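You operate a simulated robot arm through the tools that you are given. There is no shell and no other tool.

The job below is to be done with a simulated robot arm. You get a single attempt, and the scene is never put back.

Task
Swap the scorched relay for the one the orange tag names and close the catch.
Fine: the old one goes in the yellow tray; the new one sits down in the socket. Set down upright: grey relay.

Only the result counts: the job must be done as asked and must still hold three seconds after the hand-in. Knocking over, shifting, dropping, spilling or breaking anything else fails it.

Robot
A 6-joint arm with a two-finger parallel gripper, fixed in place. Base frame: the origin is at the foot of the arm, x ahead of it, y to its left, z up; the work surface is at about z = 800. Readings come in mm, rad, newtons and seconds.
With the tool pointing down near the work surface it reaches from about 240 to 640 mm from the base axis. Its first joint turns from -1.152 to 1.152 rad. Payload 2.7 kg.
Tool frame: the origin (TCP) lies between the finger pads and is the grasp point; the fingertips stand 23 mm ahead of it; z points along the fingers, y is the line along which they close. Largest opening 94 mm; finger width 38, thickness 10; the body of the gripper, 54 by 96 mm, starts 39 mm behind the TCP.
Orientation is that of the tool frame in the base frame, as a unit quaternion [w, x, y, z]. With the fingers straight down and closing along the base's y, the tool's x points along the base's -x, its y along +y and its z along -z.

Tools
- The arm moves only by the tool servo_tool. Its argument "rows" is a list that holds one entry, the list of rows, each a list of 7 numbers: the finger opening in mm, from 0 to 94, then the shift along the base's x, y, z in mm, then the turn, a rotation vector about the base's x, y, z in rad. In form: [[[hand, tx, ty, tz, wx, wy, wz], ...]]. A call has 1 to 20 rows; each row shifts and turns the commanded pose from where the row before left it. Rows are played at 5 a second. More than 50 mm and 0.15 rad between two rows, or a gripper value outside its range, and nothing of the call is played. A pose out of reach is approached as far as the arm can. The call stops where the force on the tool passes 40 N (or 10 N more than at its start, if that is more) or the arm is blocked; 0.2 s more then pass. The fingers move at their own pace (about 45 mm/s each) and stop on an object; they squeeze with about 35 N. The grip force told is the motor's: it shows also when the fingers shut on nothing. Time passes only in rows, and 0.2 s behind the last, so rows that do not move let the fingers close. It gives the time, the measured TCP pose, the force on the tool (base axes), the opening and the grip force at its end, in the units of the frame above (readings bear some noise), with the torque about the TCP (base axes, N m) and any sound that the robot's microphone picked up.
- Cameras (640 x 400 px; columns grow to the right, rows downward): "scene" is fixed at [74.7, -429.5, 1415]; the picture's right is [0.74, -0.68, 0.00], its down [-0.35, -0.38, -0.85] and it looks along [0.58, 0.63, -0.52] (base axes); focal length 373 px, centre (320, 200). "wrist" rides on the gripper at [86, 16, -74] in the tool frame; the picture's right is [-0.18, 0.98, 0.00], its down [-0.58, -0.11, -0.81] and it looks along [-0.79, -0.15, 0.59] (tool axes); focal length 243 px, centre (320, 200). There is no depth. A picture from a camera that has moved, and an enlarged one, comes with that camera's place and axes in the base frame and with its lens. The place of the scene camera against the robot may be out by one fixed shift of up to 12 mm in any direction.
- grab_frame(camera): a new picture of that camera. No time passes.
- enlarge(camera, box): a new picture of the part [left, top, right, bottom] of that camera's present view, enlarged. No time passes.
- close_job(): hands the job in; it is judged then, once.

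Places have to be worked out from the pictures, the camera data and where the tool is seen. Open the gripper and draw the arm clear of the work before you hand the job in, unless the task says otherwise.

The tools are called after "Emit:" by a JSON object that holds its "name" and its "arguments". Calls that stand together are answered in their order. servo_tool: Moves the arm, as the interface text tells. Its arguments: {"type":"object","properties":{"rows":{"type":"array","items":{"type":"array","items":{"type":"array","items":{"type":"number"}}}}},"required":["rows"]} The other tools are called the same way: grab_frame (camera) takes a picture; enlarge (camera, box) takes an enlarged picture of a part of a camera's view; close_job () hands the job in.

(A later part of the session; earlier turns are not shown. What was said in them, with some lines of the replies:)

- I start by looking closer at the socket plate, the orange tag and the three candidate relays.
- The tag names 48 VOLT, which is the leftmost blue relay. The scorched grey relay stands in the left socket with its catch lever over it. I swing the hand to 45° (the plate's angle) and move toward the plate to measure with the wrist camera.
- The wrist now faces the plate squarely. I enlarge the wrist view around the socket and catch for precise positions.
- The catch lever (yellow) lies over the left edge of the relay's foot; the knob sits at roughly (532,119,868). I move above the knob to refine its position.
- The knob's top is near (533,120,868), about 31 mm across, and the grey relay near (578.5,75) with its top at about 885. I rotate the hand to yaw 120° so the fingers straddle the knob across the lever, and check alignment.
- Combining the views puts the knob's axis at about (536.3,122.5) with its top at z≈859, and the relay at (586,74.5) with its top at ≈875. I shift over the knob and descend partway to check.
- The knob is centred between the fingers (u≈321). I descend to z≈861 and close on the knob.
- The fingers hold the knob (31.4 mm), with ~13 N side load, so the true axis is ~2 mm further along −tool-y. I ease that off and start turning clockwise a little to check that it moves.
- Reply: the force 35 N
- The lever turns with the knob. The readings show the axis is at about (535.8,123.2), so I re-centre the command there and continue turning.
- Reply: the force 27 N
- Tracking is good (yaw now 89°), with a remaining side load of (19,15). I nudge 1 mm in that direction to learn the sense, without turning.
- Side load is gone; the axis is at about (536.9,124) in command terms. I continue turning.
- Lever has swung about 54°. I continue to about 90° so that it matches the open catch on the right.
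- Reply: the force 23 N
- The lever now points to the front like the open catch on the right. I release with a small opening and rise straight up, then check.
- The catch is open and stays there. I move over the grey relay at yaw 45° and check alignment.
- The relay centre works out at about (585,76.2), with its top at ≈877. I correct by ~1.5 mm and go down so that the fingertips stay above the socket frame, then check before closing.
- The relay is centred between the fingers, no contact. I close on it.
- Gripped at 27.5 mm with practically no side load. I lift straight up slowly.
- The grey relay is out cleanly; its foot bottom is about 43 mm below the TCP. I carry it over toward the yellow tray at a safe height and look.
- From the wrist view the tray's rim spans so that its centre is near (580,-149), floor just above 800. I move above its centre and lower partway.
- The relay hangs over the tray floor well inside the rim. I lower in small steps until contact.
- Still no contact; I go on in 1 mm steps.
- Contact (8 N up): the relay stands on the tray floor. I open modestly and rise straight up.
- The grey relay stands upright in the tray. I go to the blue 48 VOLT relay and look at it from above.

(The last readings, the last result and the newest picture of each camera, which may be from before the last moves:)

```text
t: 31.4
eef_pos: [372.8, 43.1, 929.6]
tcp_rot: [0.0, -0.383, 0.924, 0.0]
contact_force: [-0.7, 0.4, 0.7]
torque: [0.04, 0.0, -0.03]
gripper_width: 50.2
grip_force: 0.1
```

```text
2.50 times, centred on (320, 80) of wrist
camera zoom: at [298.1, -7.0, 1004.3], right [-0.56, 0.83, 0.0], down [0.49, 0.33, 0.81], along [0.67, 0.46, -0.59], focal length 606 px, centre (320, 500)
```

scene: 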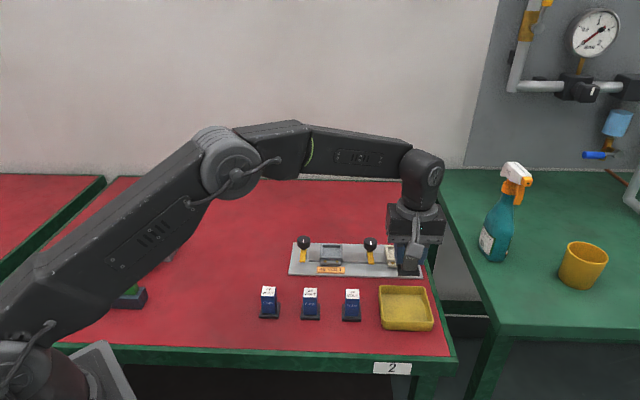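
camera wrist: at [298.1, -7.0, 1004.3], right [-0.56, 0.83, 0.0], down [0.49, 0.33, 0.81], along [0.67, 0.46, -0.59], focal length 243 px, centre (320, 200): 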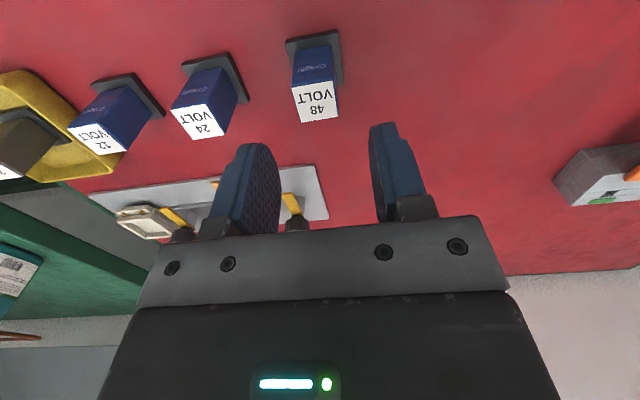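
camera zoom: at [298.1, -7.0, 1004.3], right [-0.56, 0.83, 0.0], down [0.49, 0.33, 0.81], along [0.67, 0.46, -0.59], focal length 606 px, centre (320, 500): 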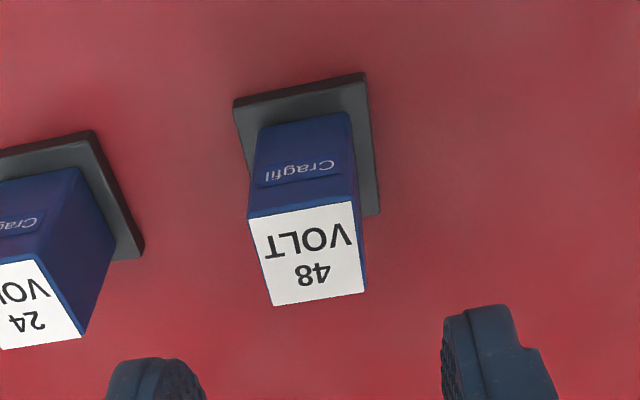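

The 48 V relay centre is at about (376.3,43.6), top ≈858. I shift and lower so the fingers straddle the body (tips ~7 mm above its foot).

Emit:
{"name": "servo_tool", "arguments": {"rows": [[[50, 4.3, -0.4, -20, 0, 0, 0], [50, 0, 0, -25, 0, 0, 0], [50, 0, 0, -25, 0, 0, 0], [50, 0, 0, -12, 0, 0, 0], [50, 0, 0, -8, 0, 0, 0], [50, 0, 0, 0, 0, 0, 0]]]}}

Emit:
{"name": "grab_frame", "arguments": {"camera": "wrist"}}

Emit:
{"name": "enlarge", "arguments": {"camera": "scene", "box": [216, 240, 328, 340]}}

```text
t: 32.8
eef_pos: [376.1, 43.1, 841.3]
tcp_rot: [0.0, -0.383, 0.924, 0.0]
contact_force: [0.1, 0.1, -0.2]
torque: [-0.01, -0.03, -0.01]
gripper_width: 50.0
grip_force: 0.1
```

```text
taken
camera wrist: at [302.7, -6.6, 915.5], right [-0.56, 0.83, 0.0], down [0.49, 0.33, 0.81], along [0.67, 0.46, -0.59], focal length 243 px, centre (320, 200)
```

wrist: 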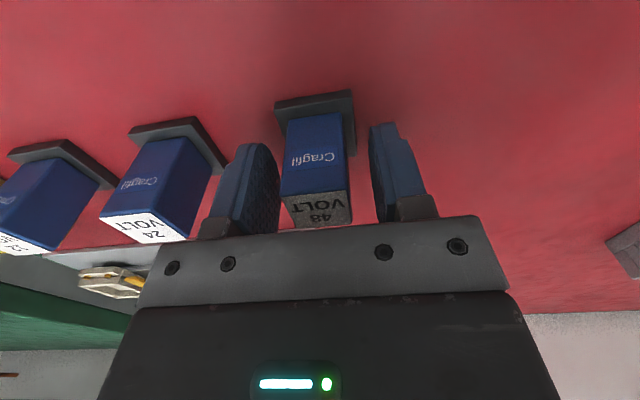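

```text
4.00 times, centred on (272, 290) of scene
camera zoom: at [74.7, -429.5, 1415.0], right [0.74, -0.68, 0.0], down [-0.35, -0.38, -0.85], along [0.58, 0.63, -0.52], focal length 1494 px, centre (512, -160)
```

zoom: 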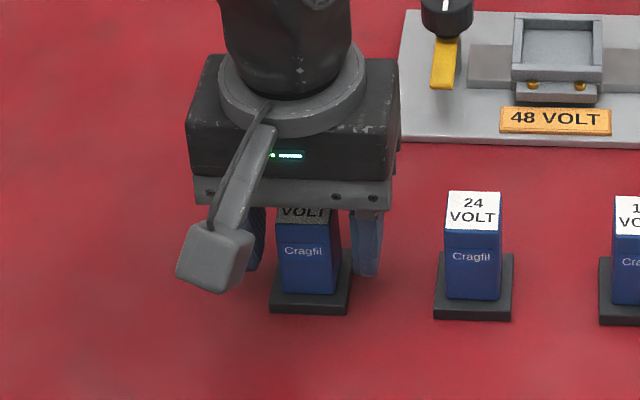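

The relay appears in the wrist view just where the grey one was when gripped. I close on it.

Emit:
{"name": "servo_tool", "arguments": {"rows": [[[24, 0, 0, 0, 0, 0, 0], [24, 0, 0, 0, 0, 0, 0], [24, 0, 0, 0, 0, 0, 0], [24, 0, 0, 0, 0, 0, 0]]]}}

Emit:
{"name": "enlarge", "arguments": {"camera": "wrist", "box": [240, 60, 400, 240]}}

```text
t: 33.8
eef_pos: [374.8, 42.8, 841.8]
tcp_rot: [0.0, -0.382, 0.924, 0.001]
contact_force: [-0.5, 0.5, 0.3]
torque: [0.02, 0.0, 0.02]
gripper_width: 27.6
grip_force: 34.7
```

```text
2.22 times, centred on (320, 150) of wrist
camera zoom: at [302.6, -6.6, 915.7], right [-0.56, 0.83, 0.0], down [0.49, 0.33, 0.81], along [0.67, 0.46, -0.59], focal length 539 px, centre (320, 311)
```

zoom: 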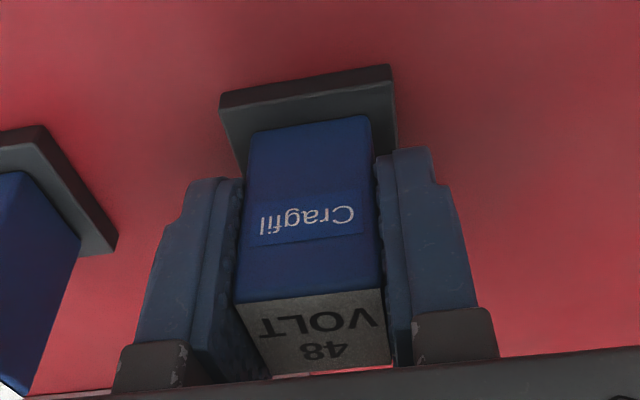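

Gripped at 27.6 mm with no side load. I lift it straight up, clear of everything, and check how it sits in the hand.

Emit:
{"name": "servo_tool", "arguments": {"rows": [[[22, 0, 0, 5, 0, 0, 0], [22, 0, 0, 15, 0, 0, 0], [22, 0, 0, 25, 0, 0, 0], [22, 0, 0, 30, 0, 0, 0], [22, 0, 0, 35, 0, 0, 0], [22, 0, 0, 0, 0, 0, 0]]]}}

Emit:
{"name": "grab_frame", "arguments": {"camera": "wrist"}}

Emit:
{"name": "grab_frame", "arguments": {"camera": "scene"}}

```text
t: 35.2
eef_pos: [377.0, 43.8, 952.3]
tcp_rot: [0.001, -0.383, 0.924, 0.0]
contact_force: [0.3, 0.4, -0.7]
torque: [0.02, 0.0, -0.01]
gripper_width: 27.5
grip_force: 35.2
```

```text
taken
camera wrist: at [304.2, -5.6, 1026.6], right [-0.56, 0.83, 0.0], down [0.49, 0.33, 0.81], along [0.67, 0.46, -0.59], focal length 243 px, centre (320, 200)
```

wrist: 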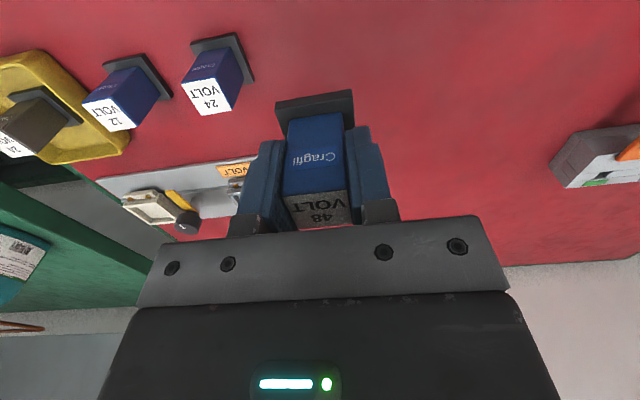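

```text
taken
```

scene: 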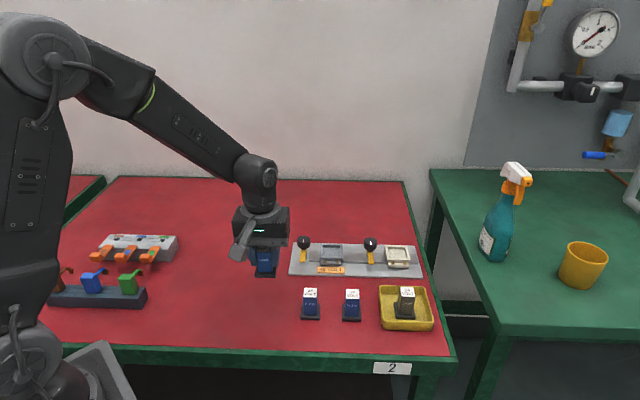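

Compared with how the grey relay sat in the hand, the new one is ~1.6 mm farther along v, so the hand should go to (583.8,75.0). I carry it over the socket.

Emit:
{"name": "servo_tool", "arguments": {"rows": [[[22, 34.6, 5.2, 0, 0, 0, 0], [22, 34.6, 5.2, 0, 0, 0, 0], [22, 34.6, 5.3, 0, 0, 0, 0], [22, 34.6, 5.3, 0, 0, 0, 0], [22, 34.6, 5.2, 0, 0, 0, 0], [22, 34.5, 5.2, 0, 0, 0, 0], [22, 0, 0, -25, 0, 0, 0], [22, 0, 0, -25, 0, 0, 0], [22, 0, 0, -15, 0, 0, 0], [22, 0, 0, 0, 0, 0, 0]]]}}

Emit:
{"name": "grab_frame", "arguments": {"camera": "wrist"}}

Emit:
{"name": "enlarge", "arguments": {"camera": "wrist", "box": [240, 20, 400, 140]}}

Emit:
{"name": "enlarge", "arguments": {"camera": "scene", "box": [290, 200, 370, 290]}}

```text
t: 37.4
eef_pos: [584.0, 75.0, 886.7]
tcp_rot: [0.0, -0.383, 0.924, -0.001]
contact_force: [0.4, -1.1, -0.7]
torque: [0.02, -0.01, 0.01]
gripper_width: 27.6
grip_force: 34.8
```

```text
taken
camera wrist: at [511.0, 25.2, 960.8], right [-0.56, 0.83, 0.0], down [0.49, 0.33, 0.81], along [0.67, 0.46, -0.59], focal length 243 px, centre (320, 200)
```

wrist: 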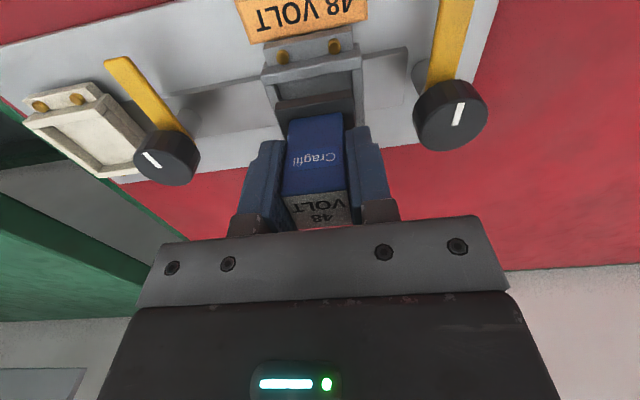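

```text
3.33 times, centred on (320, 80) of wrist
camera zoom: at [511.0, 25.2, 960.8], right [-0.56, 0.83, 0.0], down [0.49, 0.33, 0.81], along [0.67, 0.46, -0.59], focal length 809 px, centre (320, 600)
```

zoom: 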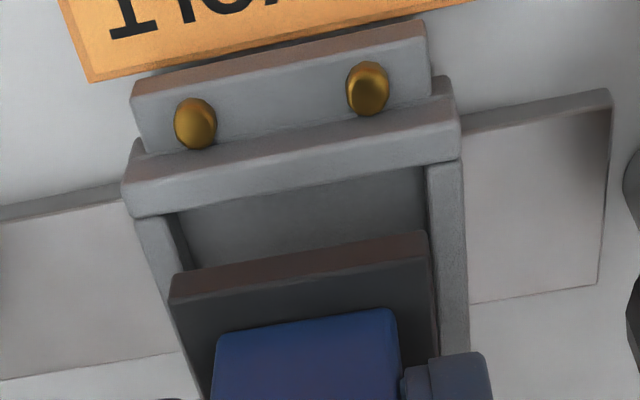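

```text
4.44 times, centred on (330, 245) of scene
camera zoom: at [74.7, -429.5, 1415.0], right [0.74, -0.68, 0.0], down [-0.35, -0.38, -0.85], along [0.58, 0.63, -0.52], focal length 1660 px, centre (276, 0)
```

zoom: 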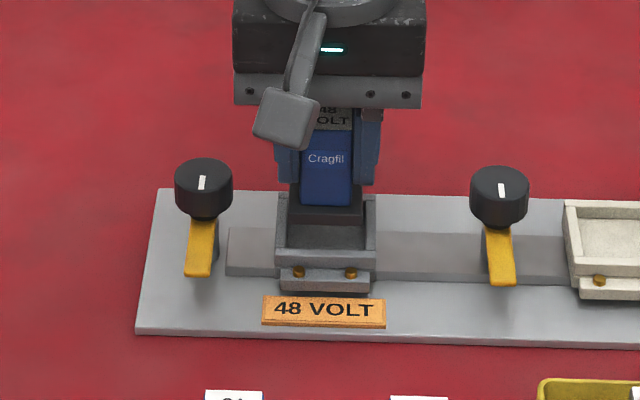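

The foot is laterally centred over the frame within about half a millimetre. I lower in small steps and watch the force.

Emit:
{"name": "servo_tool", "arguments": {"rows": [[[22, 0, 0, -6, 0, 0, 0], [22, 0, 0, -4, 0, 0, 0], [22, 0, 0, -2, 0, 0, 0], [22, 0, 0, -1.5, 0, 0, 0], [22, 0, 0, 0, 0, 0, 0]]]}}

Emit:
{"name": "enlarge", "arguments": {"camera": "wrist", "box": [240, 20, 400, 140]}}

Emit:
{"name": "enlarge", "arguments": {"camera": "scene", "box": [300, 215, 364, 285]}}

```text
t: 38.6
eef_pos: [583.2, 76.0, 873.4]
tcp_rot: [0.0, -0.383, 0.924, 0.0]
contact_force: [-0.4, -0.2, -1.1]
torque: [0.0, 0.04, -0.02]
gripper_width: 27.6
grip_force: 34.9
```

```text
3.33 times, centred on (320, 80) of wrist
camera zoom: at [510.6, 24.6, 946.7], right [-0.56, 0.83, 0.0], down [0.49, 0.33, 0.81], along [0.67, 0.46, -0.59], focal length 809 px, centre (320, 600)
```

zoom: 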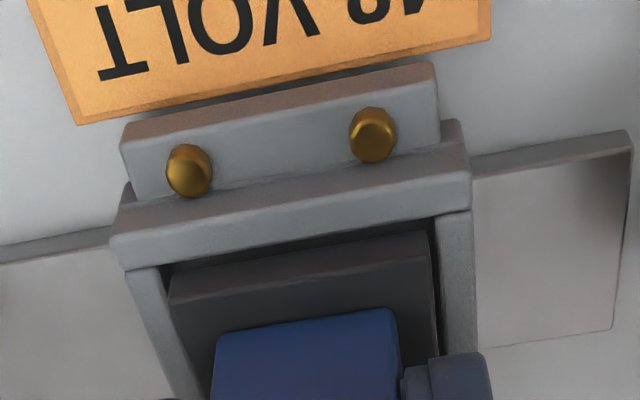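

```text
5.71 times, centred on (332, 250) of scene
camera zoom: at [74.7, -429.5, 1415.0], right [0.74, -0.68, 0.0], down [-0.35, -0.38, -0.85], along [0.58, 0.63, -0.52], focal length 2134 px, centre (251, -86)
```

zoom: 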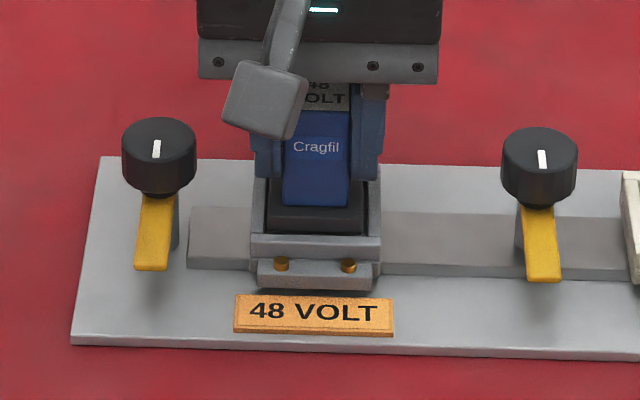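

The foot is at the frame's mouth with gaps on all visible sides and no force. I keep lowering gently.

Emit:
{"name": "servo_tool", "arguments": {"rows": [[[22, 0, 0, -2, 0, 0, 0], [22, 0, 0, -2, 0, 0, 0], [22, 0, 0, -1.5, 0, 0, 0], [22, 0, 0, 0, 0, 0, 0]]]}}

Emit:
{"name": "enlarge", "arguments": {"camera": "wrist", "box": [240, 20, 400, 140]}}

```text
t: 39.6
eef_pos: [582.2, 73.8, 866.8]
tcp_rot: [0.0, -0.382, 0.924, -0.001]
contact_force: [-0.1, 0.3, -0.5]
torque: [0.04, 0.01, 0.0]
gripper_width: 27.2
grip_force: 35.2
```

```text
3.33 times, centred on (320, 80) of wrist
camera zoom: at [510.9, 24.5, 940.9], right [-0.56, 0.83, 0.0], down [0.49, 0.33, 0.81], along [0.67, 0.46, -0.59], focal length 809 px, centre (320, 600)
```

zoom: 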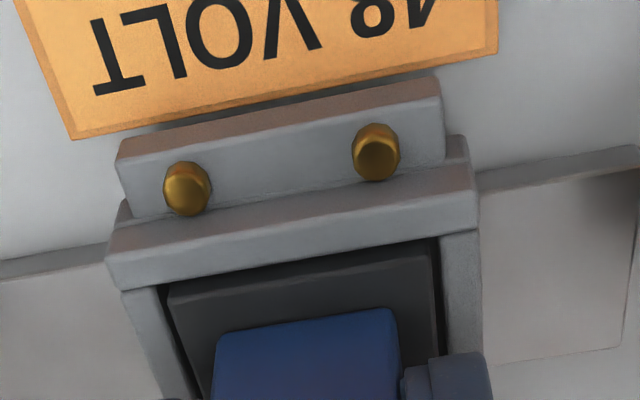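

Still free with visible gaps. I continue down toward the seat (expected near z≈860.5).

Emit:
{"name": "servo_tool", "arguments": {"rows": [[[22, 0, 0, -1.5, 0, 0, 0], [22, 0, 0, -1.5, 0, 0, 0], [22, 0, 0, -1, 0, 0, 0], [22, 0, 0, 0, 0, 0, 0]]]}}

```text
t: 40.6
eef_pos: [582.8, 74.7, 863.4]
tcp_rot: [0.001, -0.383, 0.924, 0.0]
contact_force: [0.1, 0.9, 3.4]
torque: [-0.02, 0.08, 0.03]
gripper_width: 27.4
grip_force: 35.3
```

A first 3 N of contact at command z≈862. I press a further millimetre to see whether it is the seat.

Emit:
{"name": "servo_tool", "arguments": {"rows": [[[22, 0, 0, -1, 0, 0, 0], [22, 0, 0, 0, 0, 0, 0]]]}}

Emit:
{"name": "enlarge", "arguments": {"camera": "wrist", "box": [240, 20, 400, 140]}}

Emit:
{"name": "enlarge", "arguments": {"camera": "scene", "box": [300, 215, 364, 285]}}

```text
t: 41.2
eef_pos: [582.3, 75.2, 863.5]
tcp_rot: [0.001, -0.383, 0.924, 0.0]
contact_force: [-5.7, 0.4, 16.8]
torque: [-0.07, 0.36, -0.03]
gripper_width: 27.6
grip_force: 34.8
```

```text
3.33 times, centred on (320, 80) of wrist
camera zoom: at [510.4, 24.7, 937.4], right [-0.57, 0.82, 0.0], down [0.49, 0.33, 0.81], along [0.67, 0.46, -0.59], focal length 809 px, centre (320, 600)
```

zoom: 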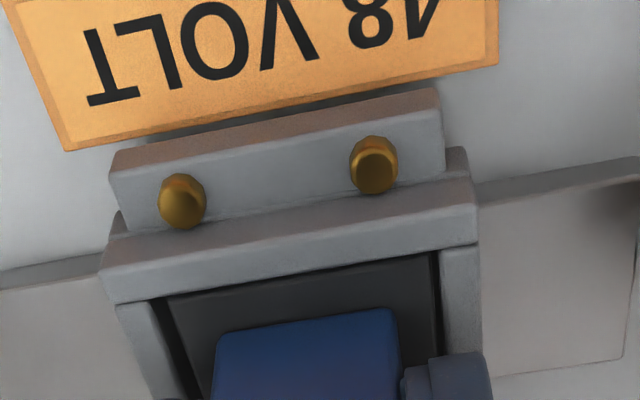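

```text
5.71 times, centred on (332, 250) of scene
camera zoom: at [74.2, -429.5, 1415.0], right [0.74, -0.68, 0.0], down [-0.35, -0.38, -0.85], along [0.58, 0.63, -0.52], focal length 2134 px, centre (251, -86)
```

zoom: 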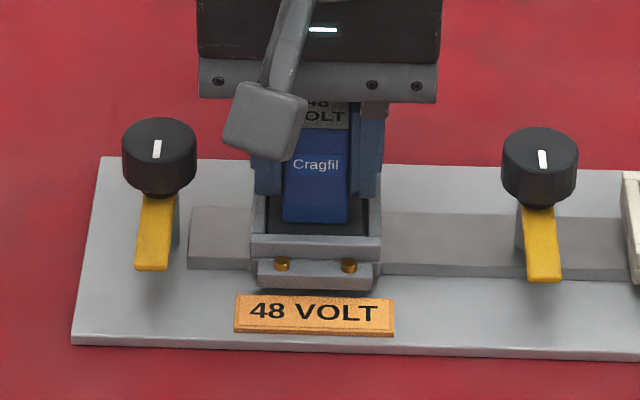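

Force rises to 17 N – probably the seat. I compare with the original picture of the seated relay at the identical enlargement.

Emit:
{"name": "enlarge", "arguments": {"camera": "scene", "box": [288, 222, 352, 282]}}

```text
6.67 times, centred on (320, 252) of scene
camera zoom: at [74.2, -429.5, 1415.0], right [0.74, -0.68, 0.0], down [-0.35, -0.38, -0.85], along [0.58, 0.63, -0.52], focal length 2489 px, centre (320, -147)
```

zoom: 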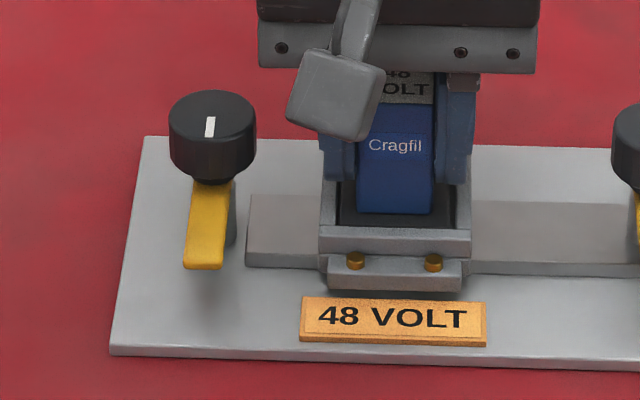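

The new relay's lettering and body edge are at the same pixels as the old relay's, so it is seated. I open the fingers a little and rise straight up.

Emit:
{"name": "servo_tool", "arguments": {"rows": [[[42, 0, 0, 0, 0, 0, 0], [42, 0, 0, 0, 0, 0, 0], [42, 0, 0, 0, 0, 0, 0], [42, 0, 0, 8, 0, 0, 0], [42, 0, 0, 20, 0, 0, 0], [42, 0, 0, 30, 0, 0, 0], [42, 0, 0, 30, 0, 0, 0], [42, 0, 0, 0, 0, 0, 0]]]}}

Emit:
{"name": "enlarge", "arguments": {"camera": "scene", "box": [288, 222, 352, 282]}}

Emit:
{"name": "grab_frame", "arguments": {"camera": "wrist"}}

```text
t: 43.0
eef_pos: [582.4, 75.0, 949.8]
tcp_rot: [0.0, -0.383, 0.924, -0.001]
contact_force: [-0.5, 0.3, 0.1]
torque: [-0.01, 0.0, -0.01]
gripper_width: 42.1
grip_force: 0.0
```

```text
6.67 times, centred on (320, 252) of scene
camera zoom: at [74.7, -429.5, 1415.0], right [0.74, -0.68, 0.0], down [-0.35, -0.38, -0.85], along [0.58, 0.63, -0.52], focal length 2489 px, centre (320, -147)
```

zoom: 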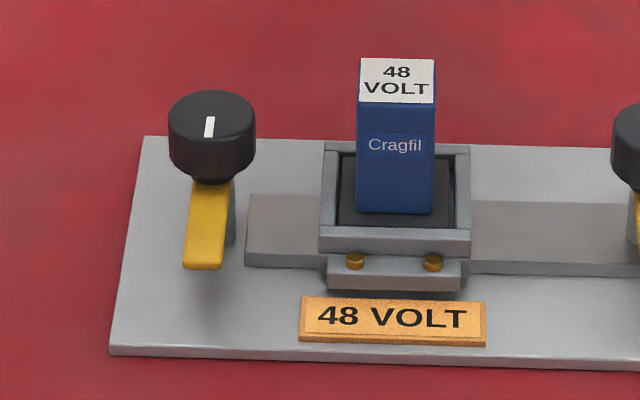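

```text
taken
camera wrist: at [509.6, 24.3, 1023.7], right [-0.56, 0.83, 0.0], down [0.49, 0.33, 0.81], along [0.67, 0.46, -0.59], focal length 243 px, centre (320, 200)
```

wrist: 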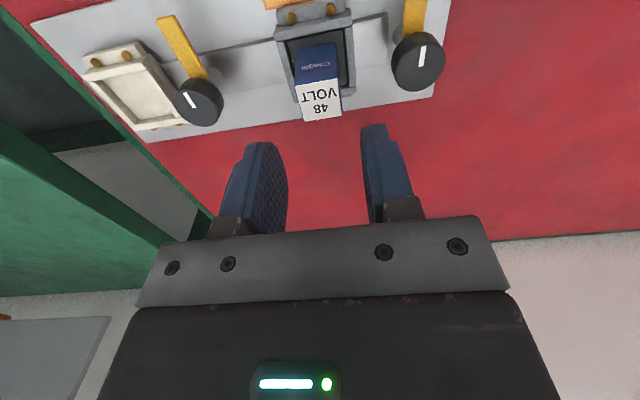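

The 48 V relay sits in the socket as the old one did. Now I go back over the knob (axis at command (536.9,124)) at the same yaw 31.8° at which I released it.

Emit:
{"name": "servo_tool", "arguments": {"rows": [[[48, -15.6, 16.3, 0, 0, 0, -0.077], [48, -15.6, 16.3, 0, 0, 0, -0.077], [48, -15.7, 16.4, 0, 0, 0, -0.077], [48, 0, 0, -25, 0, 0, 0], [48, 0, 0, -20, 0, 0, 0], [48, 0, 0, 0, 0, 0, 0]]]}}

Emit:
{"name": "grab_frame", "arguments": {"camera": "wrist"}}

Emit:
{"name": "enlarge", "arguments": {"camera": "scene", "box": [272, 190, 368, 280]}}

```text
t: 44.4
eef_pos: [537.2, 122.4, 905.2]
tcp_rot: [0.001, -0.275, 0.961, 0.0]
contact_force: [0.4, -0.3, -0.1]
torque: [0.03, -0.04, -0.01]
gripper_width: 48.1
grip_force: 0.0
```

```text
taken
camera wrist: at [454.6, 91.2, 979.2], right [-0.36, 0.93, 0.0], down [0.55, 0.21, 0.81], along [0.75, 0.29, -0.59], focal length 243 px, centre (320, 200)
```

wrist: 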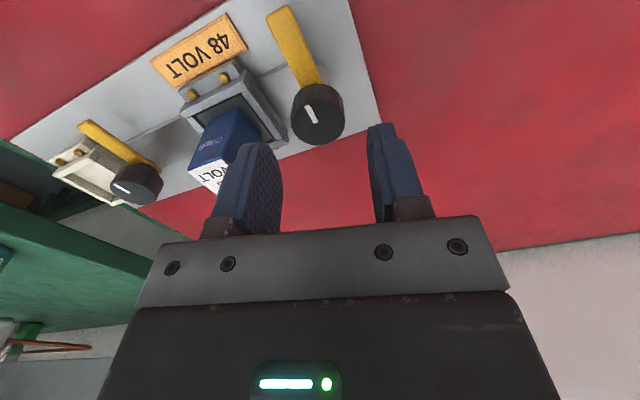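

```text
4.44 times, centred on (320, 235) of scene
camera zoom: at [74.7, -429.5, 1415.0], right [0.74, -0.68, 0.0], down [-0.35, -0.38, -0.85], along [0.58, 0.63, -0.52], focal length 1660 px, centre (320, 44)
```

zoom: 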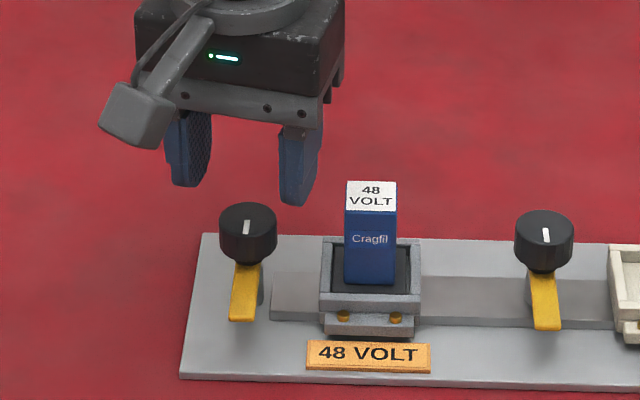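

Aligned over the knob. I lower over it and close the fingers.

Emit:
{"name": "servo_tool", "arguments": {"rows": [[[48, 0, 0, -16, 0, 0, 0], [48, 0, 0, -16, 0, 0, 0], [48, 0, 0, -12, 0, 0, 0], [48, 0, 0, 0, 0, 0, 0], [26, 0, 0, 0, 0, 0, 0], [26, 0, 0, 0, 0, 0, 0], [26, 0, 0, 0, 0, 0, 0]]]}}

```text
t: 46.0
eef_pos: [536.4, 121.4, 861.2]
tcp_rot: [0.001, -0.274, 0.962, 0.0]
contact_force: [3.7, -8.2, -4.0]
torque: [0.16, -0.58, 0.02]
gripper_width: 31.5
grip_force: 44.9
```

Knob gripped (31.5 mm) with ~9 N side load. I ease 0.6 mm in that direction and start turning it counter-clockwise.

Emit:
{"name": "servo_tool", "arguments": {"rows": [[[26, 0.4, -0.6, -0.2, 0, 0, 0], [26, 0, 0, 0, 0, 0, 0.06], [26, 0, 0, 0, 0, 0, 0.1], [26, 0, 0, 0, 0, 0, 0.1], [26, 0, 0, 0, 0, 0, 0.1], [26, 0, 0, 0, 0, 0, 0]]]}}

```text
t: 47.4
eef_pos: [535.6, 121.8, 859.8]
tcp_rot: [0.0, -0.443, 0.897, 0.0]
contact_force: [-4.7, -19.4, 9.6]
torque: [-0.12, 0.19, 0.03]
gripper_width: 31.5
grip_force: 45.2
```

Turning works; a 19 N load toward −y builds up, so I shift the command 1.2 mm that way and go on.

Emit:
{"name": "servo_tool", "arguments": {"rows": [[[26, -0.4, -1.2, 0.4, 0, 0, 0], [26, 0, 0, 0, 0, 0, 0.1], [26, 0, 0, 0, 0, 0, 0.1], [26, 0, 0, 0, 0, 0, 0.1], [26, 0, 0, 0, 0, 0, 0]]]}}

Emit:
{"name": "enlarge", "arguments": {"camera": "scene", "box": [272, 190, 368, 280]}}

```text
t: 48.6
eef_pos: [536.5, 122.7, 860.8]
tcp_rot: [-0.001, -0.572, 0.821, 0.001]
contact_force: [-4.4, -7.6, -0.3]
torque: [-0.75, 0.33, 0.0]
gripper_width: 31.2
grip_force: 45.1
```

```text
4.44 times, centred on (320, 235) of scene
camera zoom: at [74.6, -429.7, 1415.0], right [0.74, -0.68, 0.0], down [-0.35, -0.38, -0.85], along [0.58, 0.63, -0.52], focal length 1660 px, centre (320, 44)
```

zoom: 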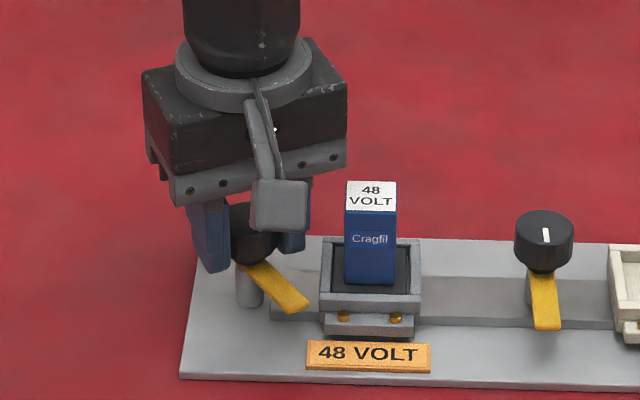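

Forces are low and the lever follows. I continue the turn.

Emit:
{"name": "servo_tool", "arguments": {"rows": [[[26, -0.3, -0.4, 0, 0, 0, 0.1], [26, 0, 0, 0, 0, 0, 0.1], [26, 0, 0, 0, 0, 0, 0.1], [26, 0, 0, 0, 0, 0, 0.1], [26, 0, 0, 0, 0, 0, 0]]]}}

Emit:
{"name": "enlarge", "arguments": {"camera": "scene", "box": [272, 190, 368, 280]}}

```text
t: 49.8
eef_pos: [536.7, 121.6, 861.0]
tcp_rot: [-0.001, 0.723, -0.691, -0.001]
contact_force: [-3.4, 1.9, -4.2]
torque: [0.13, 0.04, 0.01]
gripper_width: 31.6
grip_force: 45.1
```

```text
4.44 times, centred on (320, 235) of scene
camera zoom: at [74.7, -429.4, 1415.0], right [0.74, -0.68, 0.0], down [-0.35, -0.38, -0.85], along [0.58, 0.63, -0.52], focal length 1660 px, centre (320, 44)
```

zoom: 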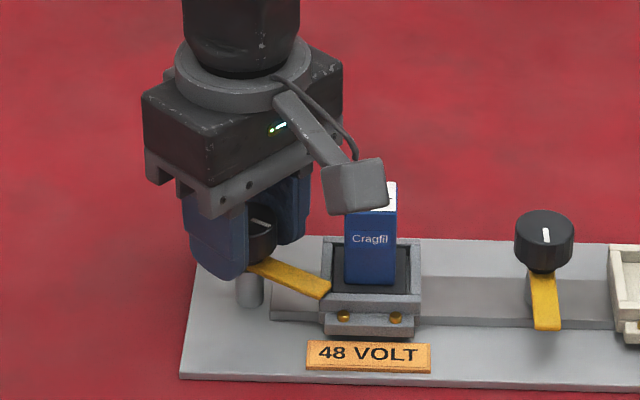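

Now about 61° turned, lever tip crossing the frame edge. I continue in smaller portions, watching for a stop or a click.

Emit:
{"name": "servo_tool", "arguments": {"rows": [[[26, -0.2, 0, 0, 0, 0, 0.1], [26, 0, 0, 0, 0, 0, 0.1], [26, 0, 0, 0, 0, 0, 0.1], [26, 0, 0, 0, 0, 0, 0.08], [26, 0, 0, 0, 0, 0, 0]]]}}

Emit:
{"name": "enlarge", "arguments": {"camera": "scene", "box": [272, 190, 368, 280]}}

Emit:
{"name": "grab_frame", "arguments": {"camera": "wrist"}}

```text
t: 51.0
eef_pos: [535.4, 121.8, 860.2]
tcp_rot: [0.0, 0.841, -0.542, 0.0]
contact_force: [1.4, 9.4, -7.5]
torque: [0.93, 0.53, 0.02]
gripper_width: 31.2
grip_force: 45.4
```

```text
4.44 times, centred on (320, 235) of scene
camera zoom: at [74.9, -429.3, 1415.1], right [0.74, -0.68, 0.0], down [-0.35, -0.38, -0.85], along [0.58, 0.63, -0.52], focal length 1660 px, centre (320, 44)
```

zoom: 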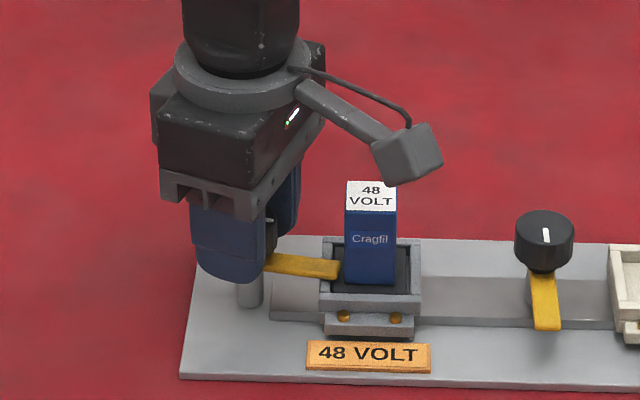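

```text
taken
camera wrist: at [557.0, 36.3, 934.9], right [-0.97, -0.24, 0.0], down [-0.14, 0.57, 0.81], along [-0.19, 0.78, -0.59], focal length 243 px, centre (320, 200)
```

wrist: 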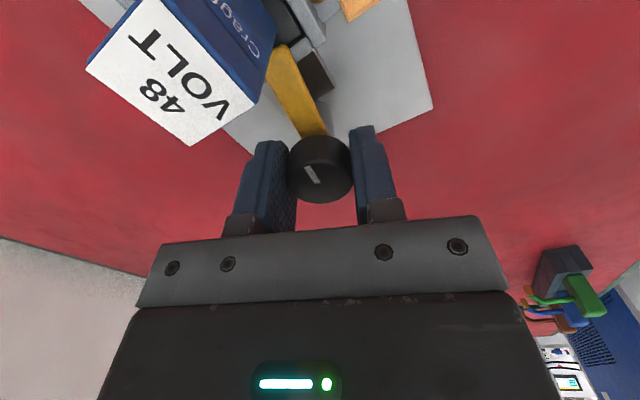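

Nearly closed (about 5.6° short of the original angle). I turn the rest and a touch more while watching torque.

Emit:
{"name": "servo_tool", "arguments": {"rows": [[[26, 0, 0.5, 0, 0, 0, 0.05], [26, 0, 0, 0, 0, 0, 0.05], [26, 0, 0, 0, 0, 0, 0]]]}}

Emit:
{"name": "enlarge", "arguments": {"camera": "scene", "box": [272, 190, 368, 280]}}

Emit:
{"name": "grab_frame", "arguments": {"camera": "wrist"}}

```text
t: 51.8
eef_pos: [537.1, 120.7, 861.6]
tcp_rot: [0.001, 0.866, -0.5, -0.001]
contact_force: [-5.2, 1.2, -0.9]
torque: [0.9, 0.47, -0.02]
gripper_width: 31.3
grip_force: 44.6
```

```text
4.44 times, centred on (320, 235) of scene
camera zoom: at [74.6, -429.5, 1415.0], right [0.74, -0.68, 0.0], down [-0.35, -0.38, -0.85], along [0.58, 0.63, -0.52], focal length 1660 px, centre (320, 44)
```

zoom: 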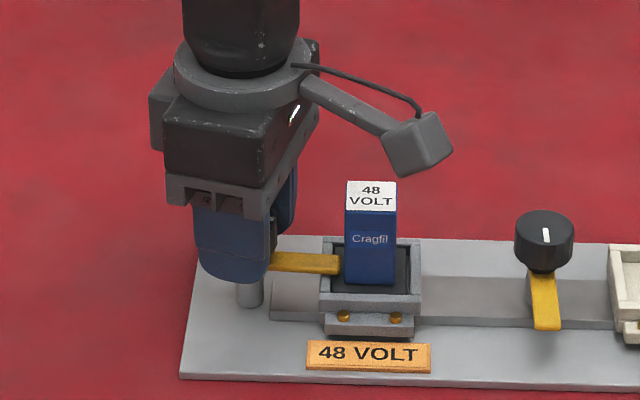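

```text
taken
camera wrist: at [565.5, 38.9, 935.0], right [-0.94, -0.33, 0.0], down [-0.2, 0.56, 0.81], along [-0.27, 0.76, -0.59], focal length 243 px, centre (320, 200)
```

wrist: 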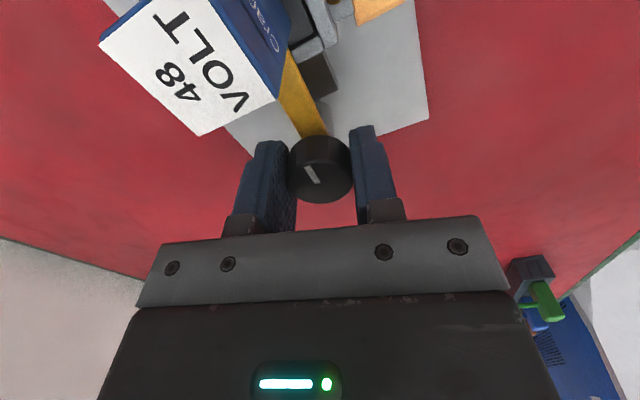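

Lever is back over the foot, near its original place. I add about 2° more to make sure it is against its stop.

Emit:
{"name": "servo_tool", "arguments": {"rows": [[[26, -0.3, 0, 0, 0, 0, 0.03], [26, 0, 0, 0, 0, 0, 0.02], [26, 0, 0, 0, 0, 0, 0]]]}}

Emit:
{"name": "enlarge", "arguments": {"camera": "scene", "box": [288, 222, 352, 282]}}

```text
t: 52.6
eef_pos: [535.4, 122.1, 861.4]
tcp_rot: [0.0, 0.878, -0.478, 0.0]
contact_force: [1.6, 2.6, -6.4]
torque: [-0.13, -0.01, 0.0]
gripper_width: 31.3
grip_force: 45.3
```

```text
6.67 times, centred on (320, 252) of scene
camera zoom: at [74.8, -429.4, 1415.1], right [0.74, -0.68, 0.0], down [-0.35, -0.38, -0.85], along [0.58, 0.63, -0.52], focal length 2489 px, centre (320, -147)
```

zoom: 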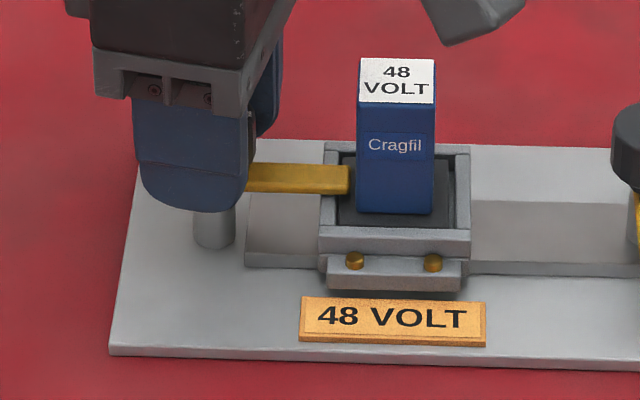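

Almost identical to the original lever position (2 px short). I turn another 2° to feel for the stop.

Emit:
{"name": "servo_tool", "arguments": {"rows": [[[26, 0, 0, 0, 0, 0, 0.02], [26, 0, 0, 0, 0, 0, 0.02], [26, 0, 0, 0, 0, 0, 0]]]}}

Emit:
{"name": "enlarge", "arguments": {"camera": "scene", "box": [288, 222, 352, 282]}}

```text
t: 53.4
eef_pos: [535.6, 122.7, 861.4]
tcp_rot: [0.0, 0.888, -0.461, 0.0]
contact_force: [2.6, 3.5, -6.4]
torque: [-0.03, -0.23, -0.73]
gripper_width: 31.5
grip_force: 44.7
```

```text
6.67 times, centred on (320, 252) of scene
camera zoom: at [74.8, -429.4, 1415.0], right [0.74, -0.68, 0.0], down [-0.35, -0.38, -0.85], along [0.58, 0.63, -0.52], focal length 2489 px, centre (320, -147)
```

zoom: 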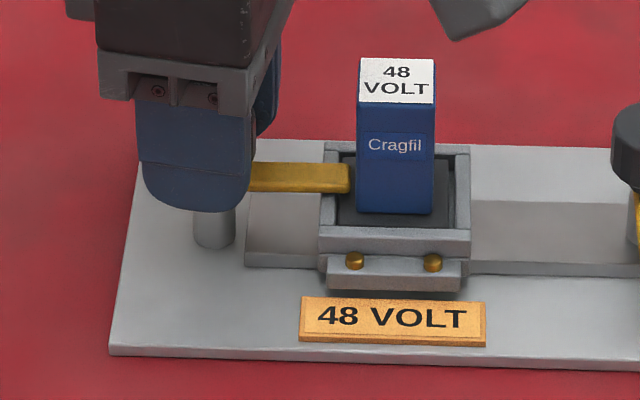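

Torque −0.73 N·m: the stop is reached and the lever's tip is at the original pixels. I release and rise straight up.

Emit:
{"name": "servo_tool", "arguments": {"rows": [[[46, 0, 0, 0, 0, 0, 0], [46, 0, 0, 0, 0, 0, 0], [46, 0, 0, 0, 0, 0, 0], [46, 0, 0, 10, 0, 0, 0], [46, 0, 0, 20, 0, 0, 0], [46, 0, 0, 35, 0, 0, 0], [46, 0, 0, 40, 0, 0, 0], [46, 0, 0, 0, 0, 0, 0]]]}}

Emit:
{"name": "enlarge", "arguments": {"camera": "scene", "box": [288, 222, 352, 282]}}

Emit:
{"name": "grab_frame", "arguments": {"camera": "wrist"}}

```text
t: 55.2
eef_pos: [535.6, 122.5, 965.2]
tcp_rot: [0.0, 0.888, -0.46, 0.0]
contact_force: [0.2, -1.2, -0.1]
torque: [-0.02, 0.0, -0.02]
gripper_width: 45.7
grip_force: 0.1
```

```text
6.67 times, centred on (320, 252) of scene
camera zoom: at [74.7, -429.5, 1415.0], right [0.74, -0.68, 0.0], down [-0.35, -0.38, -0.85], along [0.58, 0.63, -0.52], focal length 2489 px, centre (320, -147)
```

zoom: 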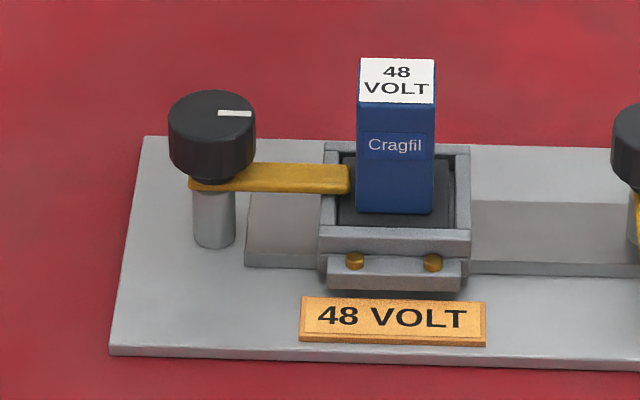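

```text
taken
camera wrist: at [572.1, 43.5, 1039.6], right [-0.91, -0.42, 0.0], down [-0.25, 0.54, 0.81], along [-0.34, 0.73, -0.59], focal length 243 px, centre (320, 200)
```

wrist: 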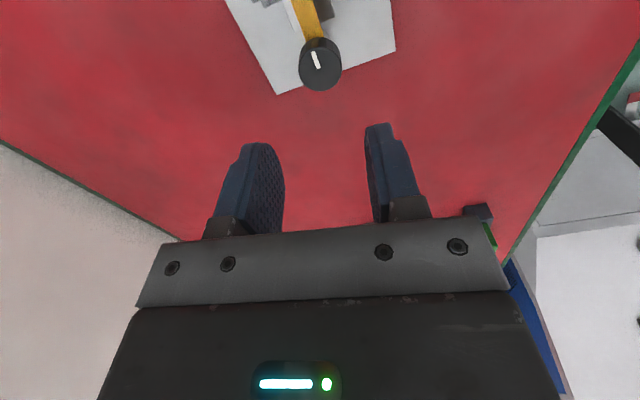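

The catch is closed exactly as at the start, over the new relay's foot. I open the gripper and retract the arm up and back, then check the whole scene.

Emit:
{"name": "servo_tool", "arguments": {"rows": [[[60, 0, 0, 40, 0, 0, 0], [80, -10, 0, 40, 0, 0, 0], [94, -25, 0, 35, 0, 0, -0.14], [94, -35, 0, 25, 0, 0, -0.14], [94, -35, 0, 20, 0, 0, -0.14], [94, -35, 0, 10, 0, 0, -0.14], [94, -30, 0, 0, 0, 0, -0.14], [94, 0, 0, 0, 0, 0, 0], [94, 0, 0, 0, 0, 0, 0]]]}}

Emit:
{"name": "grab_frame", "arguments": {"camera": "scene"}}

Emit:
{"name": "enlarge", "arguments": {"camera": "scene", "box": [280, 220, 440, 340]}}

```text
t: 57.2
eef_pos: [364.4, 121.6, 1135.8]
tcp_rot: [0.0, -0.675, 0.738, 0.0]
contact_force: [0.0, -0.1, -0.7]
torque: [-0.01, 0.01, -0.01]
gripper_width: 93.9
grip_force: 0.0
```

```text
taken
```

scene: 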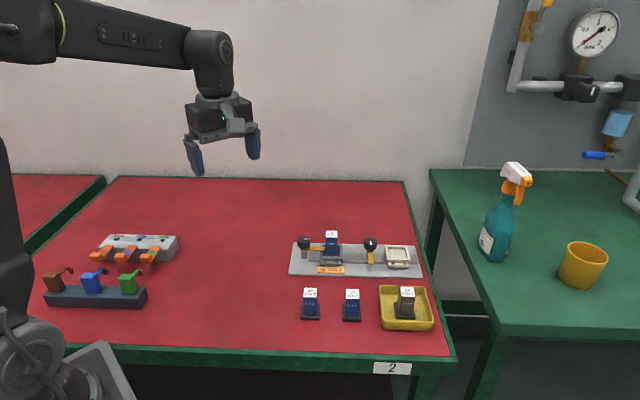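

```text
3.33 times, centred on (360, 280) of scene
camera zoom: at [74.7, -429.5, 1415.0], right [0.74, -0.68, 0.0], down [-0.35, -0.38, -0.85], along [0.58, 0.63, -0.52], focal length 1245 px, centre (187, -67)
```

zoom: 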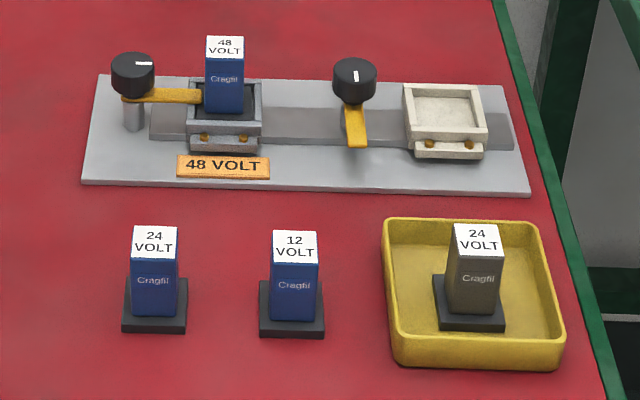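

The 48 V relay is seated with the catch closed, and the grey relay stands upright in the yellow tray. Nothing else has moved and the arm is clear with the gripper open, so I hand in.

Emit:
{"name": "close_job", "arguments": {}}

```text
The job is handed in.
```

The relay swap is done and the job is handed in; the result of the judging hasn't come back.

- **New relay:** the blue 48 VOLT relay, the one the orange tag names, is down in the socket. It lines up within about a millimetre of where the old one sat.
- **Catch:** it is closed over the new relay's foot. I turned it until it met its stop, and it stayed there after I let go.
- **Old relay:** the scorched grey one stands upright in the yellow tray.
- **Everything else:** the last picture shows the other relays and fixtures undisturbed. The arm is drawn clear with the gripper open.
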